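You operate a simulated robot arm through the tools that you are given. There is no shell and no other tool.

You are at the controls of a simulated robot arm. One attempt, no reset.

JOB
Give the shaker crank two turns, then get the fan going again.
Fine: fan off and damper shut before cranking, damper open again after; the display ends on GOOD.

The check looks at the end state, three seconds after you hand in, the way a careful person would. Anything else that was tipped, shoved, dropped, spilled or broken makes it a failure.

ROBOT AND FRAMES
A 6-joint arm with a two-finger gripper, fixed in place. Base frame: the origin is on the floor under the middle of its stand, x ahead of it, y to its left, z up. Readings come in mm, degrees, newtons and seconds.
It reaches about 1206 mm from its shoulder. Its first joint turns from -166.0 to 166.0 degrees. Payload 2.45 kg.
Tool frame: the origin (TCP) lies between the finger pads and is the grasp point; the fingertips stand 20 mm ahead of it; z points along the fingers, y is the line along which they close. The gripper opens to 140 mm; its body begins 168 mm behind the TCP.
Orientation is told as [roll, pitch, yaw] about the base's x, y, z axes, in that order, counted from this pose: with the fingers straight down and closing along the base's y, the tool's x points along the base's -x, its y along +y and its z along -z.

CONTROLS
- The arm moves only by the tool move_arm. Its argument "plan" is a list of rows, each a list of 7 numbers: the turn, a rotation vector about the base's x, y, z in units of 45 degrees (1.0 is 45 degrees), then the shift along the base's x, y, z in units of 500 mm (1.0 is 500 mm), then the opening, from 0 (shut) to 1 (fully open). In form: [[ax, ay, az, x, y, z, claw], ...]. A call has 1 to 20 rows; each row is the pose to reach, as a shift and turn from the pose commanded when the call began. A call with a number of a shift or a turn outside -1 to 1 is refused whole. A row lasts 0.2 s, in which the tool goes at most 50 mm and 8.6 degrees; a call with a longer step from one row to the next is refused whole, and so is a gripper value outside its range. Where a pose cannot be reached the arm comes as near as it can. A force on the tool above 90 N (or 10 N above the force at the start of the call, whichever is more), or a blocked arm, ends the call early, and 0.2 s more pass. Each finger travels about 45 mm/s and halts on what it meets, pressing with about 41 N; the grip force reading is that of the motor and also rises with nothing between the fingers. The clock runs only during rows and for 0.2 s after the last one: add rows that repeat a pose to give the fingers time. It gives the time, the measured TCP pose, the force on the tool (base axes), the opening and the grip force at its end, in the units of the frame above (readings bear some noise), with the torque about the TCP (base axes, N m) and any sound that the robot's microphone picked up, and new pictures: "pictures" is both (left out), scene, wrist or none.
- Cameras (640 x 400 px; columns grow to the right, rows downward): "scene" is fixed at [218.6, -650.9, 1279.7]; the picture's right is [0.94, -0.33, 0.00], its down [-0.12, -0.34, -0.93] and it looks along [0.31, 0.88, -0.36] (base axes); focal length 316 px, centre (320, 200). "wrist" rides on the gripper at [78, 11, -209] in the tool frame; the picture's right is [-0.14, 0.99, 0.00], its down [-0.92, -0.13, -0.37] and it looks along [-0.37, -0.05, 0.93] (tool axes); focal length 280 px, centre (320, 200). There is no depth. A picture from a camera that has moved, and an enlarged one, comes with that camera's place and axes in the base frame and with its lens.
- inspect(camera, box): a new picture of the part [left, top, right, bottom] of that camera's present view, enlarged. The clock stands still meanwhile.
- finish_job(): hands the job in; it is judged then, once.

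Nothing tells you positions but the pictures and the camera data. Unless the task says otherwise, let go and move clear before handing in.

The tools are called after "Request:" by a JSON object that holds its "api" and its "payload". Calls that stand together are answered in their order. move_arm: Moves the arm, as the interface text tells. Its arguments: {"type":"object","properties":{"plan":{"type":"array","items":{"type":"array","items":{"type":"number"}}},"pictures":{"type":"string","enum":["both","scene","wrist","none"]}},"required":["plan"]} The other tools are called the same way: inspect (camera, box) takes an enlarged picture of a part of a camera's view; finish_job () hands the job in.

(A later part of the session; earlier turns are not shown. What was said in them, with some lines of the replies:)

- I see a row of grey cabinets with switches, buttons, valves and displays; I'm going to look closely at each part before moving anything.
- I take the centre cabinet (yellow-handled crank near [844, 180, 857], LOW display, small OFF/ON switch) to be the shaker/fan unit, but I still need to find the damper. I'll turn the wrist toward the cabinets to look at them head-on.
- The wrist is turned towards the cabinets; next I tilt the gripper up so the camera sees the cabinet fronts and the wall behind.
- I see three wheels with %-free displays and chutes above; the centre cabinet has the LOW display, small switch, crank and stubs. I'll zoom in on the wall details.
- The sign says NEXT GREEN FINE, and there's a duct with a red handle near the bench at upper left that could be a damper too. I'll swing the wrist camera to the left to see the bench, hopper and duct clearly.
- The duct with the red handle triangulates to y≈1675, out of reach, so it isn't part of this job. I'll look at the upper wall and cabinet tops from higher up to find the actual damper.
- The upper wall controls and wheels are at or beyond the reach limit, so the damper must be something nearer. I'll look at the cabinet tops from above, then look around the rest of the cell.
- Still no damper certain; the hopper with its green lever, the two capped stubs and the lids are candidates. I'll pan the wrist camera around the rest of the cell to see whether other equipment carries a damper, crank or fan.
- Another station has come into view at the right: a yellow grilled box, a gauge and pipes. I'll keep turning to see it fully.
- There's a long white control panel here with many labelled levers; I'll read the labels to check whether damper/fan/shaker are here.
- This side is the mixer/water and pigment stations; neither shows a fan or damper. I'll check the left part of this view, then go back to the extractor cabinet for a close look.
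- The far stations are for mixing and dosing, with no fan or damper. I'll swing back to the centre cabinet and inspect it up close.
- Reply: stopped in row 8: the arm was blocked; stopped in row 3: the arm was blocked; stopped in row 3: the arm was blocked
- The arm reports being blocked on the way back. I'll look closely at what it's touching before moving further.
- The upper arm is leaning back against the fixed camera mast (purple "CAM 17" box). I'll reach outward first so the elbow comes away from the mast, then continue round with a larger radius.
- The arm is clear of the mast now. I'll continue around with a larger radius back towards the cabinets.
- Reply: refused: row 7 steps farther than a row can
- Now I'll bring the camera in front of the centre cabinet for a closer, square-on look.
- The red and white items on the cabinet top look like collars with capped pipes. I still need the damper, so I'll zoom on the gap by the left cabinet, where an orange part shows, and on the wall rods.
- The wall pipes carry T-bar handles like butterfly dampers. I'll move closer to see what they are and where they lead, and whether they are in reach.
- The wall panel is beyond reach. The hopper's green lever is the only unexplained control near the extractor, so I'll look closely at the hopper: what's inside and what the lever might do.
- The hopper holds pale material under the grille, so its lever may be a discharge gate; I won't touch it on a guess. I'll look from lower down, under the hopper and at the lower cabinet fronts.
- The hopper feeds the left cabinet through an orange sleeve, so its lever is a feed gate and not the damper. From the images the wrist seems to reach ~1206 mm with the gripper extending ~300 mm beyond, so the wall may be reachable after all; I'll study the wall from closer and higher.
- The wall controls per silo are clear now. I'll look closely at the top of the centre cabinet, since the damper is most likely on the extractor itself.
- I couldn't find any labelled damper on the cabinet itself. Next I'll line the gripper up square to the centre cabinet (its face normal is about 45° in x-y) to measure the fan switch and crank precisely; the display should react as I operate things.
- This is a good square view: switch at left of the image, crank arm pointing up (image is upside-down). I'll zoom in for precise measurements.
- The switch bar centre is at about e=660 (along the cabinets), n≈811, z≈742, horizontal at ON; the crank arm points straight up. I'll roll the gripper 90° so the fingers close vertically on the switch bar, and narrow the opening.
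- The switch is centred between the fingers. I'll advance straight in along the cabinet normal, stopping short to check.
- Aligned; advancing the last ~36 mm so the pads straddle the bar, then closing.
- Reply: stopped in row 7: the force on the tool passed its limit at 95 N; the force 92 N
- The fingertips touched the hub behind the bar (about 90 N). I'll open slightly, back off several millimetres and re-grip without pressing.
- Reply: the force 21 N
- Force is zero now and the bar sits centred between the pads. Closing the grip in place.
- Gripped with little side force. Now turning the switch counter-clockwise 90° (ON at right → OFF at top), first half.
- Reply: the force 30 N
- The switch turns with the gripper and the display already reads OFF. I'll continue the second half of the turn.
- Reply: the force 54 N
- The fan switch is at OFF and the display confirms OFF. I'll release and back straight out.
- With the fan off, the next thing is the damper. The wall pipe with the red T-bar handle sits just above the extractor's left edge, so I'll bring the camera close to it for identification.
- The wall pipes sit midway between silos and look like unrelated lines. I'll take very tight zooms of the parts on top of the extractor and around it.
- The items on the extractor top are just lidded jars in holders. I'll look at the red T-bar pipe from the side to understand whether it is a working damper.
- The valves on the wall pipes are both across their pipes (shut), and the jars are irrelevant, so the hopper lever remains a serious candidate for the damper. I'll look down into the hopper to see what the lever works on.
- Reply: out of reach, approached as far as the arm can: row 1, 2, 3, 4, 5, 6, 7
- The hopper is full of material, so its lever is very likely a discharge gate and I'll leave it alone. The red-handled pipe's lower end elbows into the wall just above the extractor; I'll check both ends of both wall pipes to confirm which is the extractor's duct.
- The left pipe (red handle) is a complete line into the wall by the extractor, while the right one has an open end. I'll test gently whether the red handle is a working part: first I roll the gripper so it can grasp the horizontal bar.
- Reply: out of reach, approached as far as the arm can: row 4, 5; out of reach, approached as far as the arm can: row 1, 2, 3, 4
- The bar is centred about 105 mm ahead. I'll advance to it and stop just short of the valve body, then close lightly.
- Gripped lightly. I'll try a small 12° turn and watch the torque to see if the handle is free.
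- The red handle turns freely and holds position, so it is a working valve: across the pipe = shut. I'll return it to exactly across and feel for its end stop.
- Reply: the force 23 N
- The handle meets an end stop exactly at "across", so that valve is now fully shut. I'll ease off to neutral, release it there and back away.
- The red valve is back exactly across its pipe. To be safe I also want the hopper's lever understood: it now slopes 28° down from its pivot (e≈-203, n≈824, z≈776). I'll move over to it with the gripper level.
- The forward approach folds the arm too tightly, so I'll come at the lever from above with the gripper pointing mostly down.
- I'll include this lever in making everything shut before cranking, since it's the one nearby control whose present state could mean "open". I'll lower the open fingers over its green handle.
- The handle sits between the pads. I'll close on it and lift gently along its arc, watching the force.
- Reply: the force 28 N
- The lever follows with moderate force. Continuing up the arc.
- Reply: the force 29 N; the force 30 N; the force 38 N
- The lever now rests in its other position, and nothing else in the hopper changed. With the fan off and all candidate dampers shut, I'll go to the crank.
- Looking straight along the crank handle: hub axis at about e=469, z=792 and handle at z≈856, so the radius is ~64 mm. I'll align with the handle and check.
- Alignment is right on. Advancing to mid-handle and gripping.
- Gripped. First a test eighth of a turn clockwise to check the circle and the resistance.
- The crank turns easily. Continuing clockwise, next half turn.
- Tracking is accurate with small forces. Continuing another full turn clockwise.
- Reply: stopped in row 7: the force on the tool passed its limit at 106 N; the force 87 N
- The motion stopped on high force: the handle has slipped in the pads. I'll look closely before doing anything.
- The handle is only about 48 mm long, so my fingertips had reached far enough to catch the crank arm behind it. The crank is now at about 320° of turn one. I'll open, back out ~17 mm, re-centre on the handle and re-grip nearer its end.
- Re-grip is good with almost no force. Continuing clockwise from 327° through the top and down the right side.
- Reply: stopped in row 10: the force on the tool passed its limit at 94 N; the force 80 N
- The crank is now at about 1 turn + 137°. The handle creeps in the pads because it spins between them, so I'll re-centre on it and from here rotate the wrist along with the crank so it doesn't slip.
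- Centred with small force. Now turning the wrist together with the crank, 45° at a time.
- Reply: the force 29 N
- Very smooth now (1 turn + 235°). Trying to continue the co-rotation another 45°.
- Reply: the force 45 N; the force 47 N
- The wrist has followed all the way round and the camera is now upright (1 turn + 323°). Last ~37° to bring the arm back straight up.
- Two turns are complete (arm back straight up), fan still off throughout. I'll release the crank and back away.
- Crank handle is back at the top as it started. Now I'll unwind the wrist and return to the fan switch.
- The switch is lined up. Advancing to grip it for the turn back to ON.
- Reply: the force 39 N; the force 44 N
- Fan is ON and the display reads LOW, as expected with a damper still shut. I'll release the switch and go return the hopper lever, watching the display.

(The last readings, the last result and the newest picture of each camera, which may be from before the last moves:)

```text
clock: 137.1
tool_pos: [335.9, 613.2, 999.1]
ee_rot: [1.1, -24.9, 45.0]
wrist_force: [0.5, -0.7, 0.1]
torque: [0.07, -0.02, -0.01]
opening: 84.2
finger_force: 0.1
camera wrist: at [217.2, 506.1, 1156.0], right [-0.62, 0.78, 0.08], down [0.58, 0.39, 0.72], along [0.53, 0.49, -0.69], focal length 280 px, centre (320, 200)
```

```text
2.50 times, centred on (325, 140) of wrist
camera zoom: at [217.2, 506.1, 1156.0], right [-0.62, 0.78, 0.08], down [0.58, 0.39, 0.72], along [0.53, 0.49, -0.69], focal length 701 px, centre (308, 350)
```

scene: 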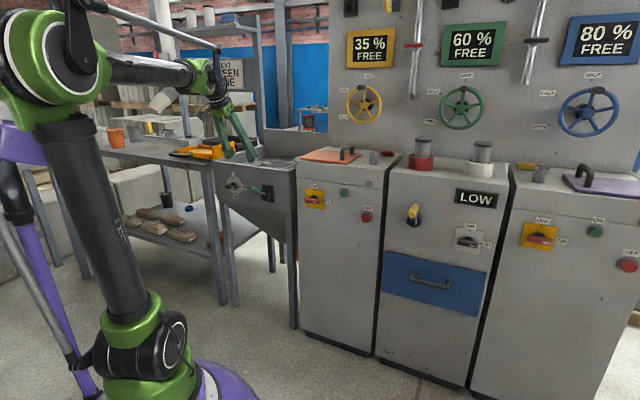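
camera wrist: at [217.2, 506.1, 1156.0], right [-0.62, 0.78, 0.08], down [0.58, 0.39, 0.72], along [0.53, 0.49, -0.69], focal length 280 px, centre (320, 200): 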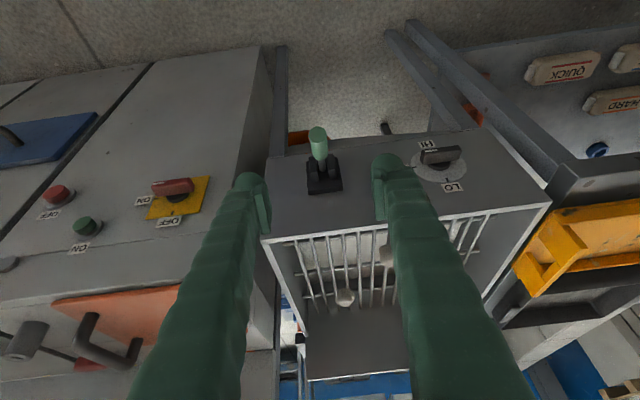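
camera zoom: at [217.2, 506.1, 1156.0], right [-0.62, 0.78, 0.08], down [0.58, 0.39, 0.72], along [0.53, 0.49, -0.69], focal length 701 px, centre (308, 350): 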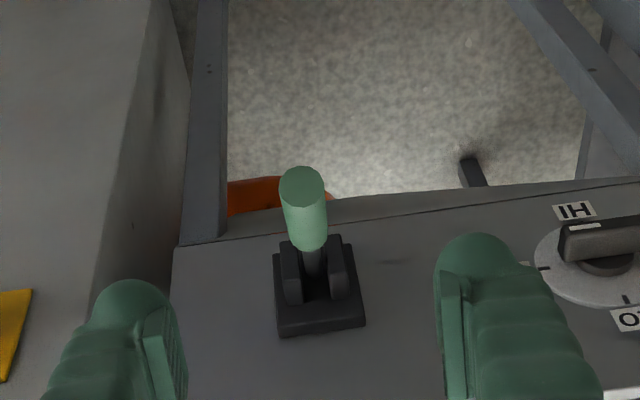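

The lever is still where I left it. I'll straddle its handle again and bring it back down to its original position.

Request:
{"api": "move_arm", "payload": {"plan": [[0, 0, 0, 0.022, 0.026, -0.085, 0.5], [0, 0, 0, 0.044, 0.051, -0.17, 0.45], [0, 0, 0, 0.066, 0.077, -0.255, 0.4], [0, 0, 0, 0.088, 0.102, -0.339, 0.4], [0, 0, 0, 0.088, 0.102, -0.339, 0.4]], "pictures": "wrist"}}

Request:
{"api": "inspect", "payload": {"camera": "wrist", "box": [230, 100, 410, 280]}}

```text
clock: 138.3
tool_pos: [378.6, 665.5, 827.6]
ee_rot: [1.4, -25.1, 45.0]
wrist_force: [-0.8, -1.1, -0.6]
torque: [-0.05, -0.04, 0.0]
opening: 55.9
finger_force: 0.1
camera wrist: at [260.3, 559.1, 984.4], right [-0.62, 0.78, 0.08], down [0.58, 0.39, 0.72], along [0.53, 0.49, -0.69], focal length 280 px, centre (320, 200)
```

wrist: 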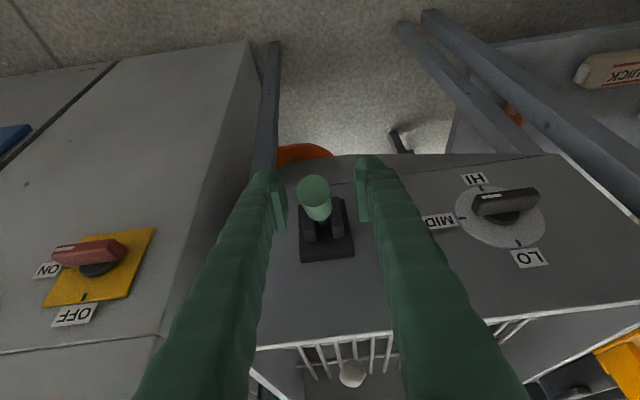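

```text
2.22 times, centred on (320, 190) of wrist
camera zoom: at [260.3, 559.1, 984.4], right [-0.62, 0.78, 0.08], down [0.58, 0.39, 0.72], along [0.53, 0.49, -0.69], focal length 623 px, centre (320, 222)
```

zoom: 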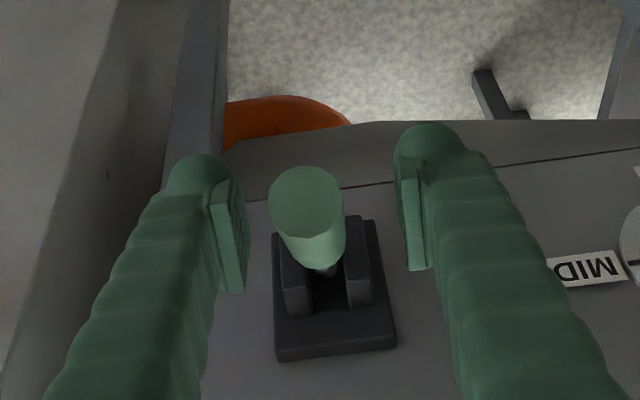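

Request:
{"api": "move_arm", "payload": {"plan": [[0, 0, 0, 0, 0, 0, 0.2], [0, 0, 0, 0, 0, 0, 0.1], [0, 0, 0, 0, 0, 0, 0.1], [0, 0, 0, -0.0117, -0.0117, -0.0348, 0.1], [0, 0, 0, -0.0181, -0.0181, -0.0684, 0.1], [0, 0, 0, -0.0202, -0.0202, -0.1032, 0.1], [0, 0, 0, -0.0181, -0.0181, -0.138, 0.1], [0, 0, 0, -0.0117, -0.0117, -0.1716, 0.1], [0, 0, 0, -0.0037, -0.0037, -0.197, 0.1], [0, 0, 0, 0, 0, -0.206, 0.1]]}}

Request:
{"api": "inspect", "payload": {"camera": "wrist", "box": [230, 100, 410, 280]}}

```text
clock: 140.5
tool_pos: [378.9, 667.4, 726.7]
ee_rot: [1.3, -25.1, 45.0]
wrist_force: [13.6, -19.4, -0.4]
torque: [0.51, -0.03, 0.08]
opening: 26.4
finger_force: 9.5
camera wrist: at [261.5, 560.2, 883.7], right [-0.62, 0.78, 0.08], down [0.58, 0.38, 0.72], along [0.53, 0.49, -0.69], focal length 280 px, centre (320, 200)
```

scene: 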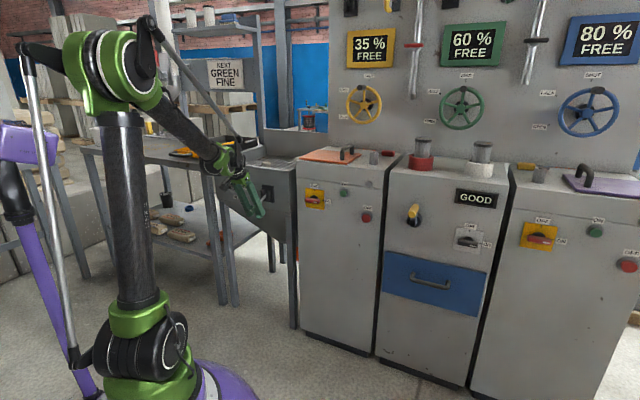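
wrist: 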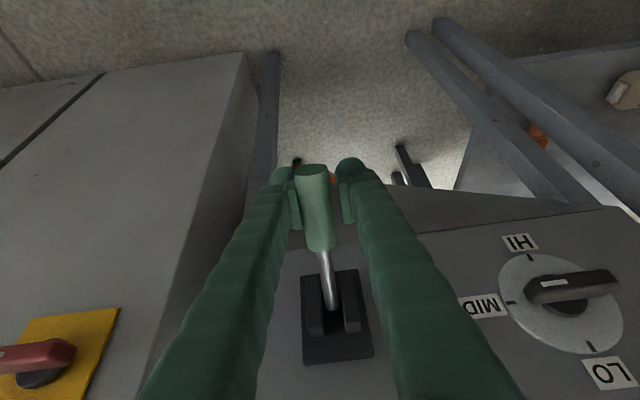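

```text
2.22 times, centred on (320, 190) of wrist
camera zoom: at [261.5, 560.2, 883.7], right [-0.62, 0.78, 0.08], down [0.58, 0.38, 0.72], along [0.53, 0.49, -0.69], focal length 623 px, centre (320, 222)
```

zoom: 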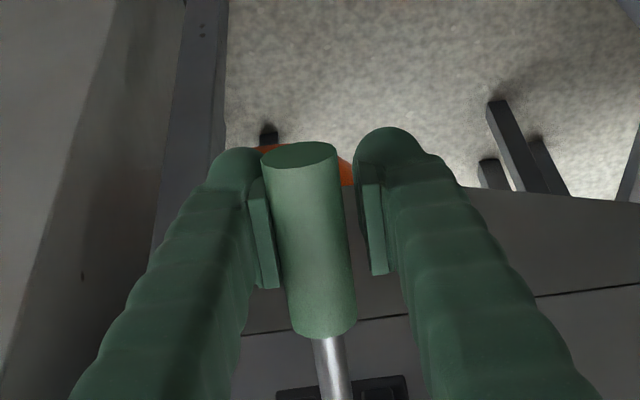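

The display now reads GOOD: the hopper lever was the damper, and it's open again. I'll release the lever, back away along the tool axis and verify its position against the start.

Request:
{"api": "move_arm", "payload": {"plan": [[0, 0, 0, 0, 0, 0, 0.3], [0, 0, 0, 0, 0, 0, 0.4], [0, 0, 0, 0, 0, 0, 0.5], [0, 0, 0, -0.028, -0.028, 0.08, 0.55], [0, 0, 0, -0.056, -0.056, 0.16, 0.6], [0, 0, 0, -0.084, -0.084, 0.24, 0.6], [0, 0, 0, -0.112, -0.112, 0.32, 0.6]]}}

Request:
{"api": "inspect", "payload": {"camera": "scene", "box": [210, 150, 310, 230]}}

Request:
{"api": "inspect", "payload": {"camera": "scene", "box": [380, 130, 510, 270]}}

```text
clock: 142.1
tool_pos: [323.5, 611.6, 885.6]
ee_rot: [1.1, -25.1, 45.1]
wrist_force: [-0.3, 1.2, 0.1]
torque: [-0.05, -0.03, 0.0]
opening: 83.8
finger_force: 0.1
camera wrist: at [205.8, 504.4, 1042.4], right [-0.62, 0.78, 0.08], down [0.58, 0.39, 0.72], along [0.53, 0.49, -0.69], focal length 280 px, centre (320, 200)
```

scene: 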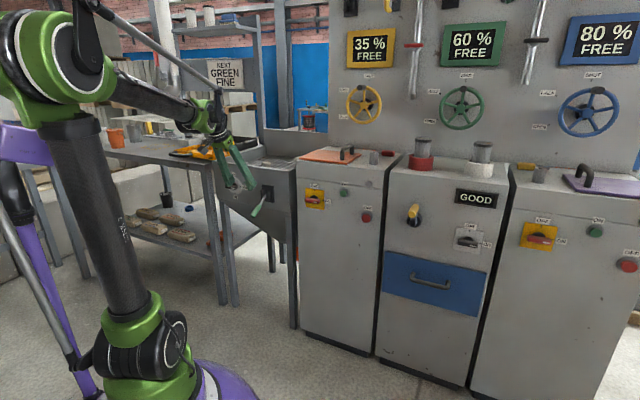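
wrist: 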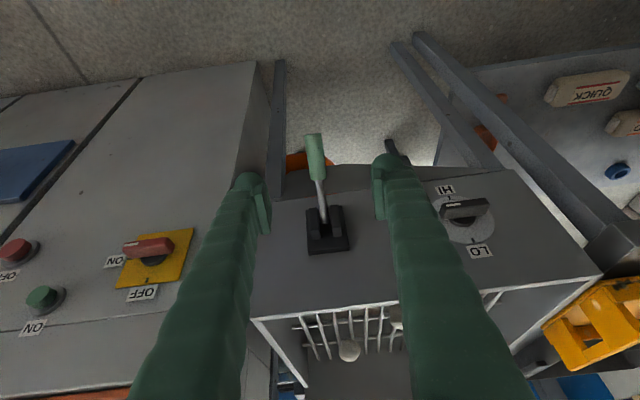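

```text
5.00 times, centred on (260, 190) of scene
camera zoom: at [218.6, -650.9, 1279.7], right [0.94, -0.33, 0.0], down [-0.12, -0.34, -0.93], along [0.31, 0.88, -0.36], focal length 1581 px, centre (620, 250)
```

zoom: 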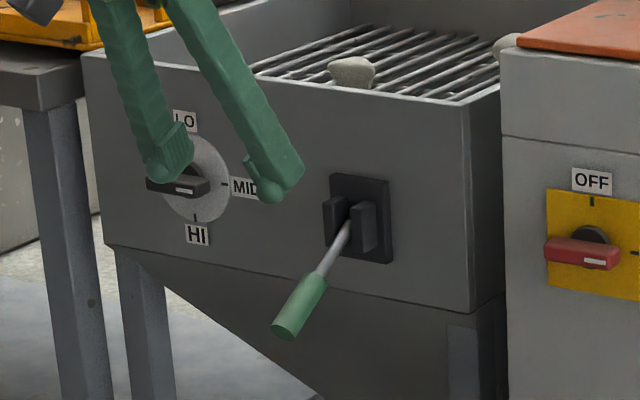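

```text
2.86 times, centred on (445, 200) of scene
camera zoom: at [218.6, -650.9, 1279.7], right [0.94, -0.33, 0.0], down [-0.12, -0.34, -0.93], along [0.31, 0.88, -0.36], focal length 904 px, centre (-37, 200)
```

zoom: 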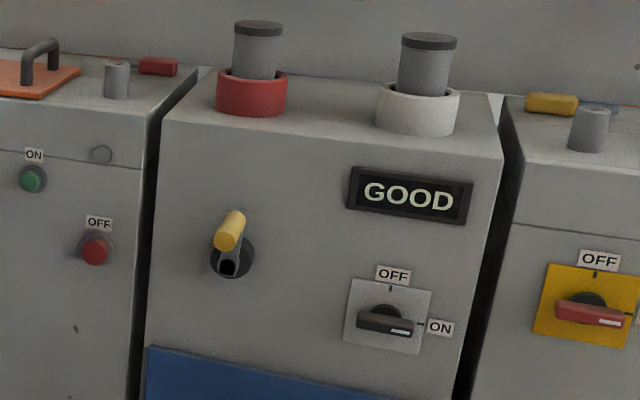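

Lever, crank, switch all match and the display reads GOOD. I'll move the arm clear and do one last overall check.

Request:
{"api": "move_arm", "payload": {"plan": [[0, 0, 0, -0.02, -0.03, 0.08, 0.6], [0, 0, 0, -0.03, -0.07, 0.16, 0.6], [0, 0, 0, -0.02, -0.12, 0.24, 0.6], [0, 0, 0, 0.0, -0.18, 0.32, 0.6], [0, 0, 0, 0.03, -0.24, 0.38, 0.6], [0, 0, 0, 0.06, -0.3, 0.42, 0.6], [0, 0, 0, 0.06, -0.3, 0.42, 0.6]]}}

Request:
{"api": "inspect", "payload": {"camera": "scene", "box": [330, 0, 560, 180]}}

Request:
{"api": "inspect", "payload": {"camera": "scene", "box": [200, 130, 510, 290]}}

```text
refused: row 4 steps farther than a row can; nothing moved
```

```text
2.22 times, centred on (445, 90) of scene
camera zoom: at [218.6, -650.9, 1279.7], right [0.94, -0.33, 0.0], down [-0.12, -0.34, -0.93], along [0.31, 0.88, -0.36], focal length 703 px, centre (42, 444)
```

zoom: 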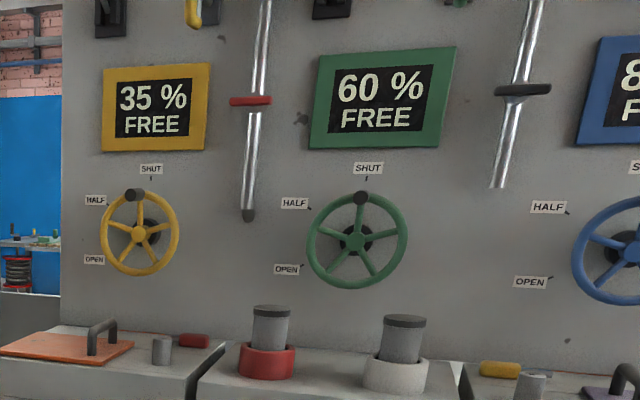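

```text
2.06 times, centred on (355, 210) of scene
camera zoom: at [218.6, -650.9, 1279.7], right [0.94, -0.33, 0.0], down [-0.12, -0.34, -0.93], along [0.31, 0.88, -0.36], focal length 653 px, centre (248, 179)
```

zoom: 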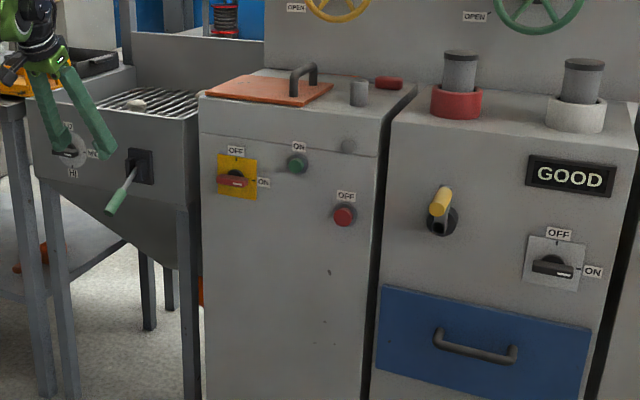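

Everything on the wall is as it was. I'll just lift the arm clear with smaller steps.

Request:
{"api": "move_arm", "payload": {"plan": [[0, 0, 0, -0.02, -0.02, 0.07, 0.6], [0, 0, 0, -0.03, -0.05, 0.14, 0.6], [0, 0, 0, -0.03, -0.09, 0.21, 0.6], [0, 0, 0, -0.02, -0.13, 0.28, 0.6], [0, 0, 0, 0.0, -0.17, 0.34, 0.6], [0, 0, 0, 0.02, -0.22, 0.39, 0.6], [0, 0, 0, 0.04, -0.27, 0.43, 0.6], [0, 0, 0, 0.04, -0.27, 0.43, 0.6]]}}

Request:
{"api": "inspect", "payload": {"camera": "scene", "box": [200, 130, 510, 290]}}

```text
clock: 143.9
tool_pos: [345.3, 476.2, 1103.5]
ee_rot: [1.3, -24.9, 45.0]
wrist_force: [0.0, -0.3, -0.1]
torque: [0.01, 0.0, 0.02]
opening: 84.2
finger_force: 0.1
camera wrist: at [227.5, 369.3, 1258.9], right [-0.62, 0.78, 0.08], down [0.58, 0.39, 0.72], along [0.53, 0.49, -0.69], focal length 280 px, centre (320, 200)
```

scene: 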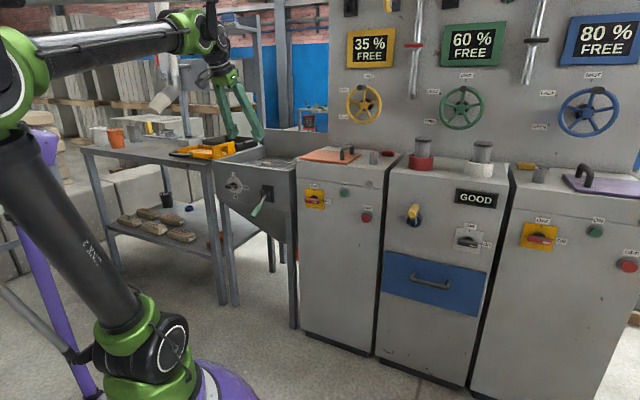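
wrist: 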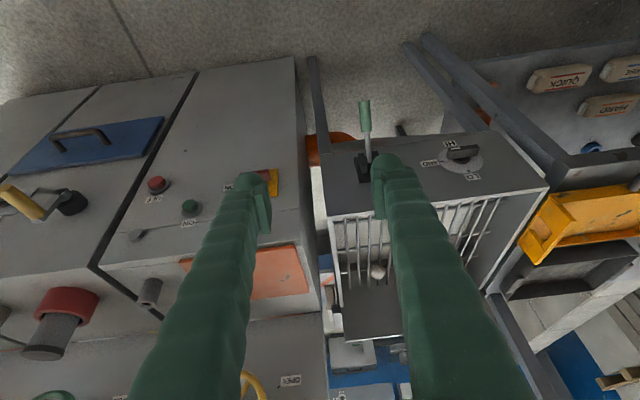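

```text
2.06 times, centred on (355, 210) of scene
camera zoom: at [218.6, -650.9, 1279.7], right [0.94, -0.33, 0.0], down [-0.12, -0.34, -0.93], along [0.31, 0.88, -0.36], focal length 653 px, centre (248, 179)
```

zoom: 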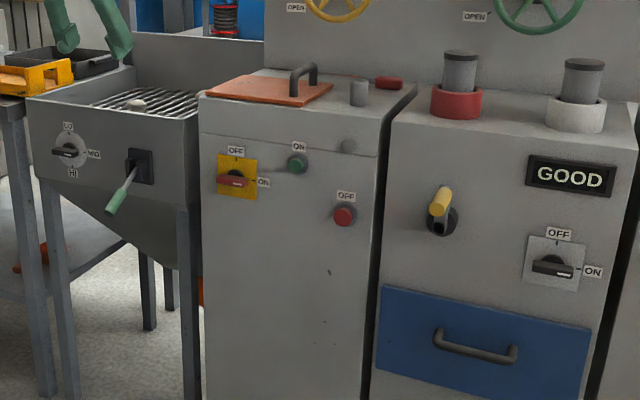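

The crank has had its two turns with the fan off and the damper shut. The damper lever is open again, the fan is on, the display reads GOOD, and the arm is clear with nothing else displaced. I'm handing the job in.

Request:
{"api": "finish_job", "payload": {}}

```text
The job is handed in.
```

The shaker crank had its two turns, the fan is running again, and the display reads GOOD. I've handed the job in.

- **Before cranking:** I turned the fan off and shut the damper. The damper turned out to be the unlabelled green lever on the hopper. I was not certain of that at the time. It was confirmed when I opened the lever again with the fan on: the display went from LOW to GOOD.
- **Cranking:** Both turns were clockwise, ending with the handle back at the top. The grip slipped once in each turn and had to be reset, so the final angle may be a few degrees past two full turns.
- **After cranking:** I switched the fan on first, then opened the damper.

- **Red valve:** While looking for the damper I also turned the red valve handle on the wall pipe by about 12 degrees. I put it back against its stop.
- **Camera mast:** The arm leaned against the camera mast (CAM 17) once while I was looking around. I backed it off and the mast looked unmoved.
- **Final check:** Nothing else in view had changed.
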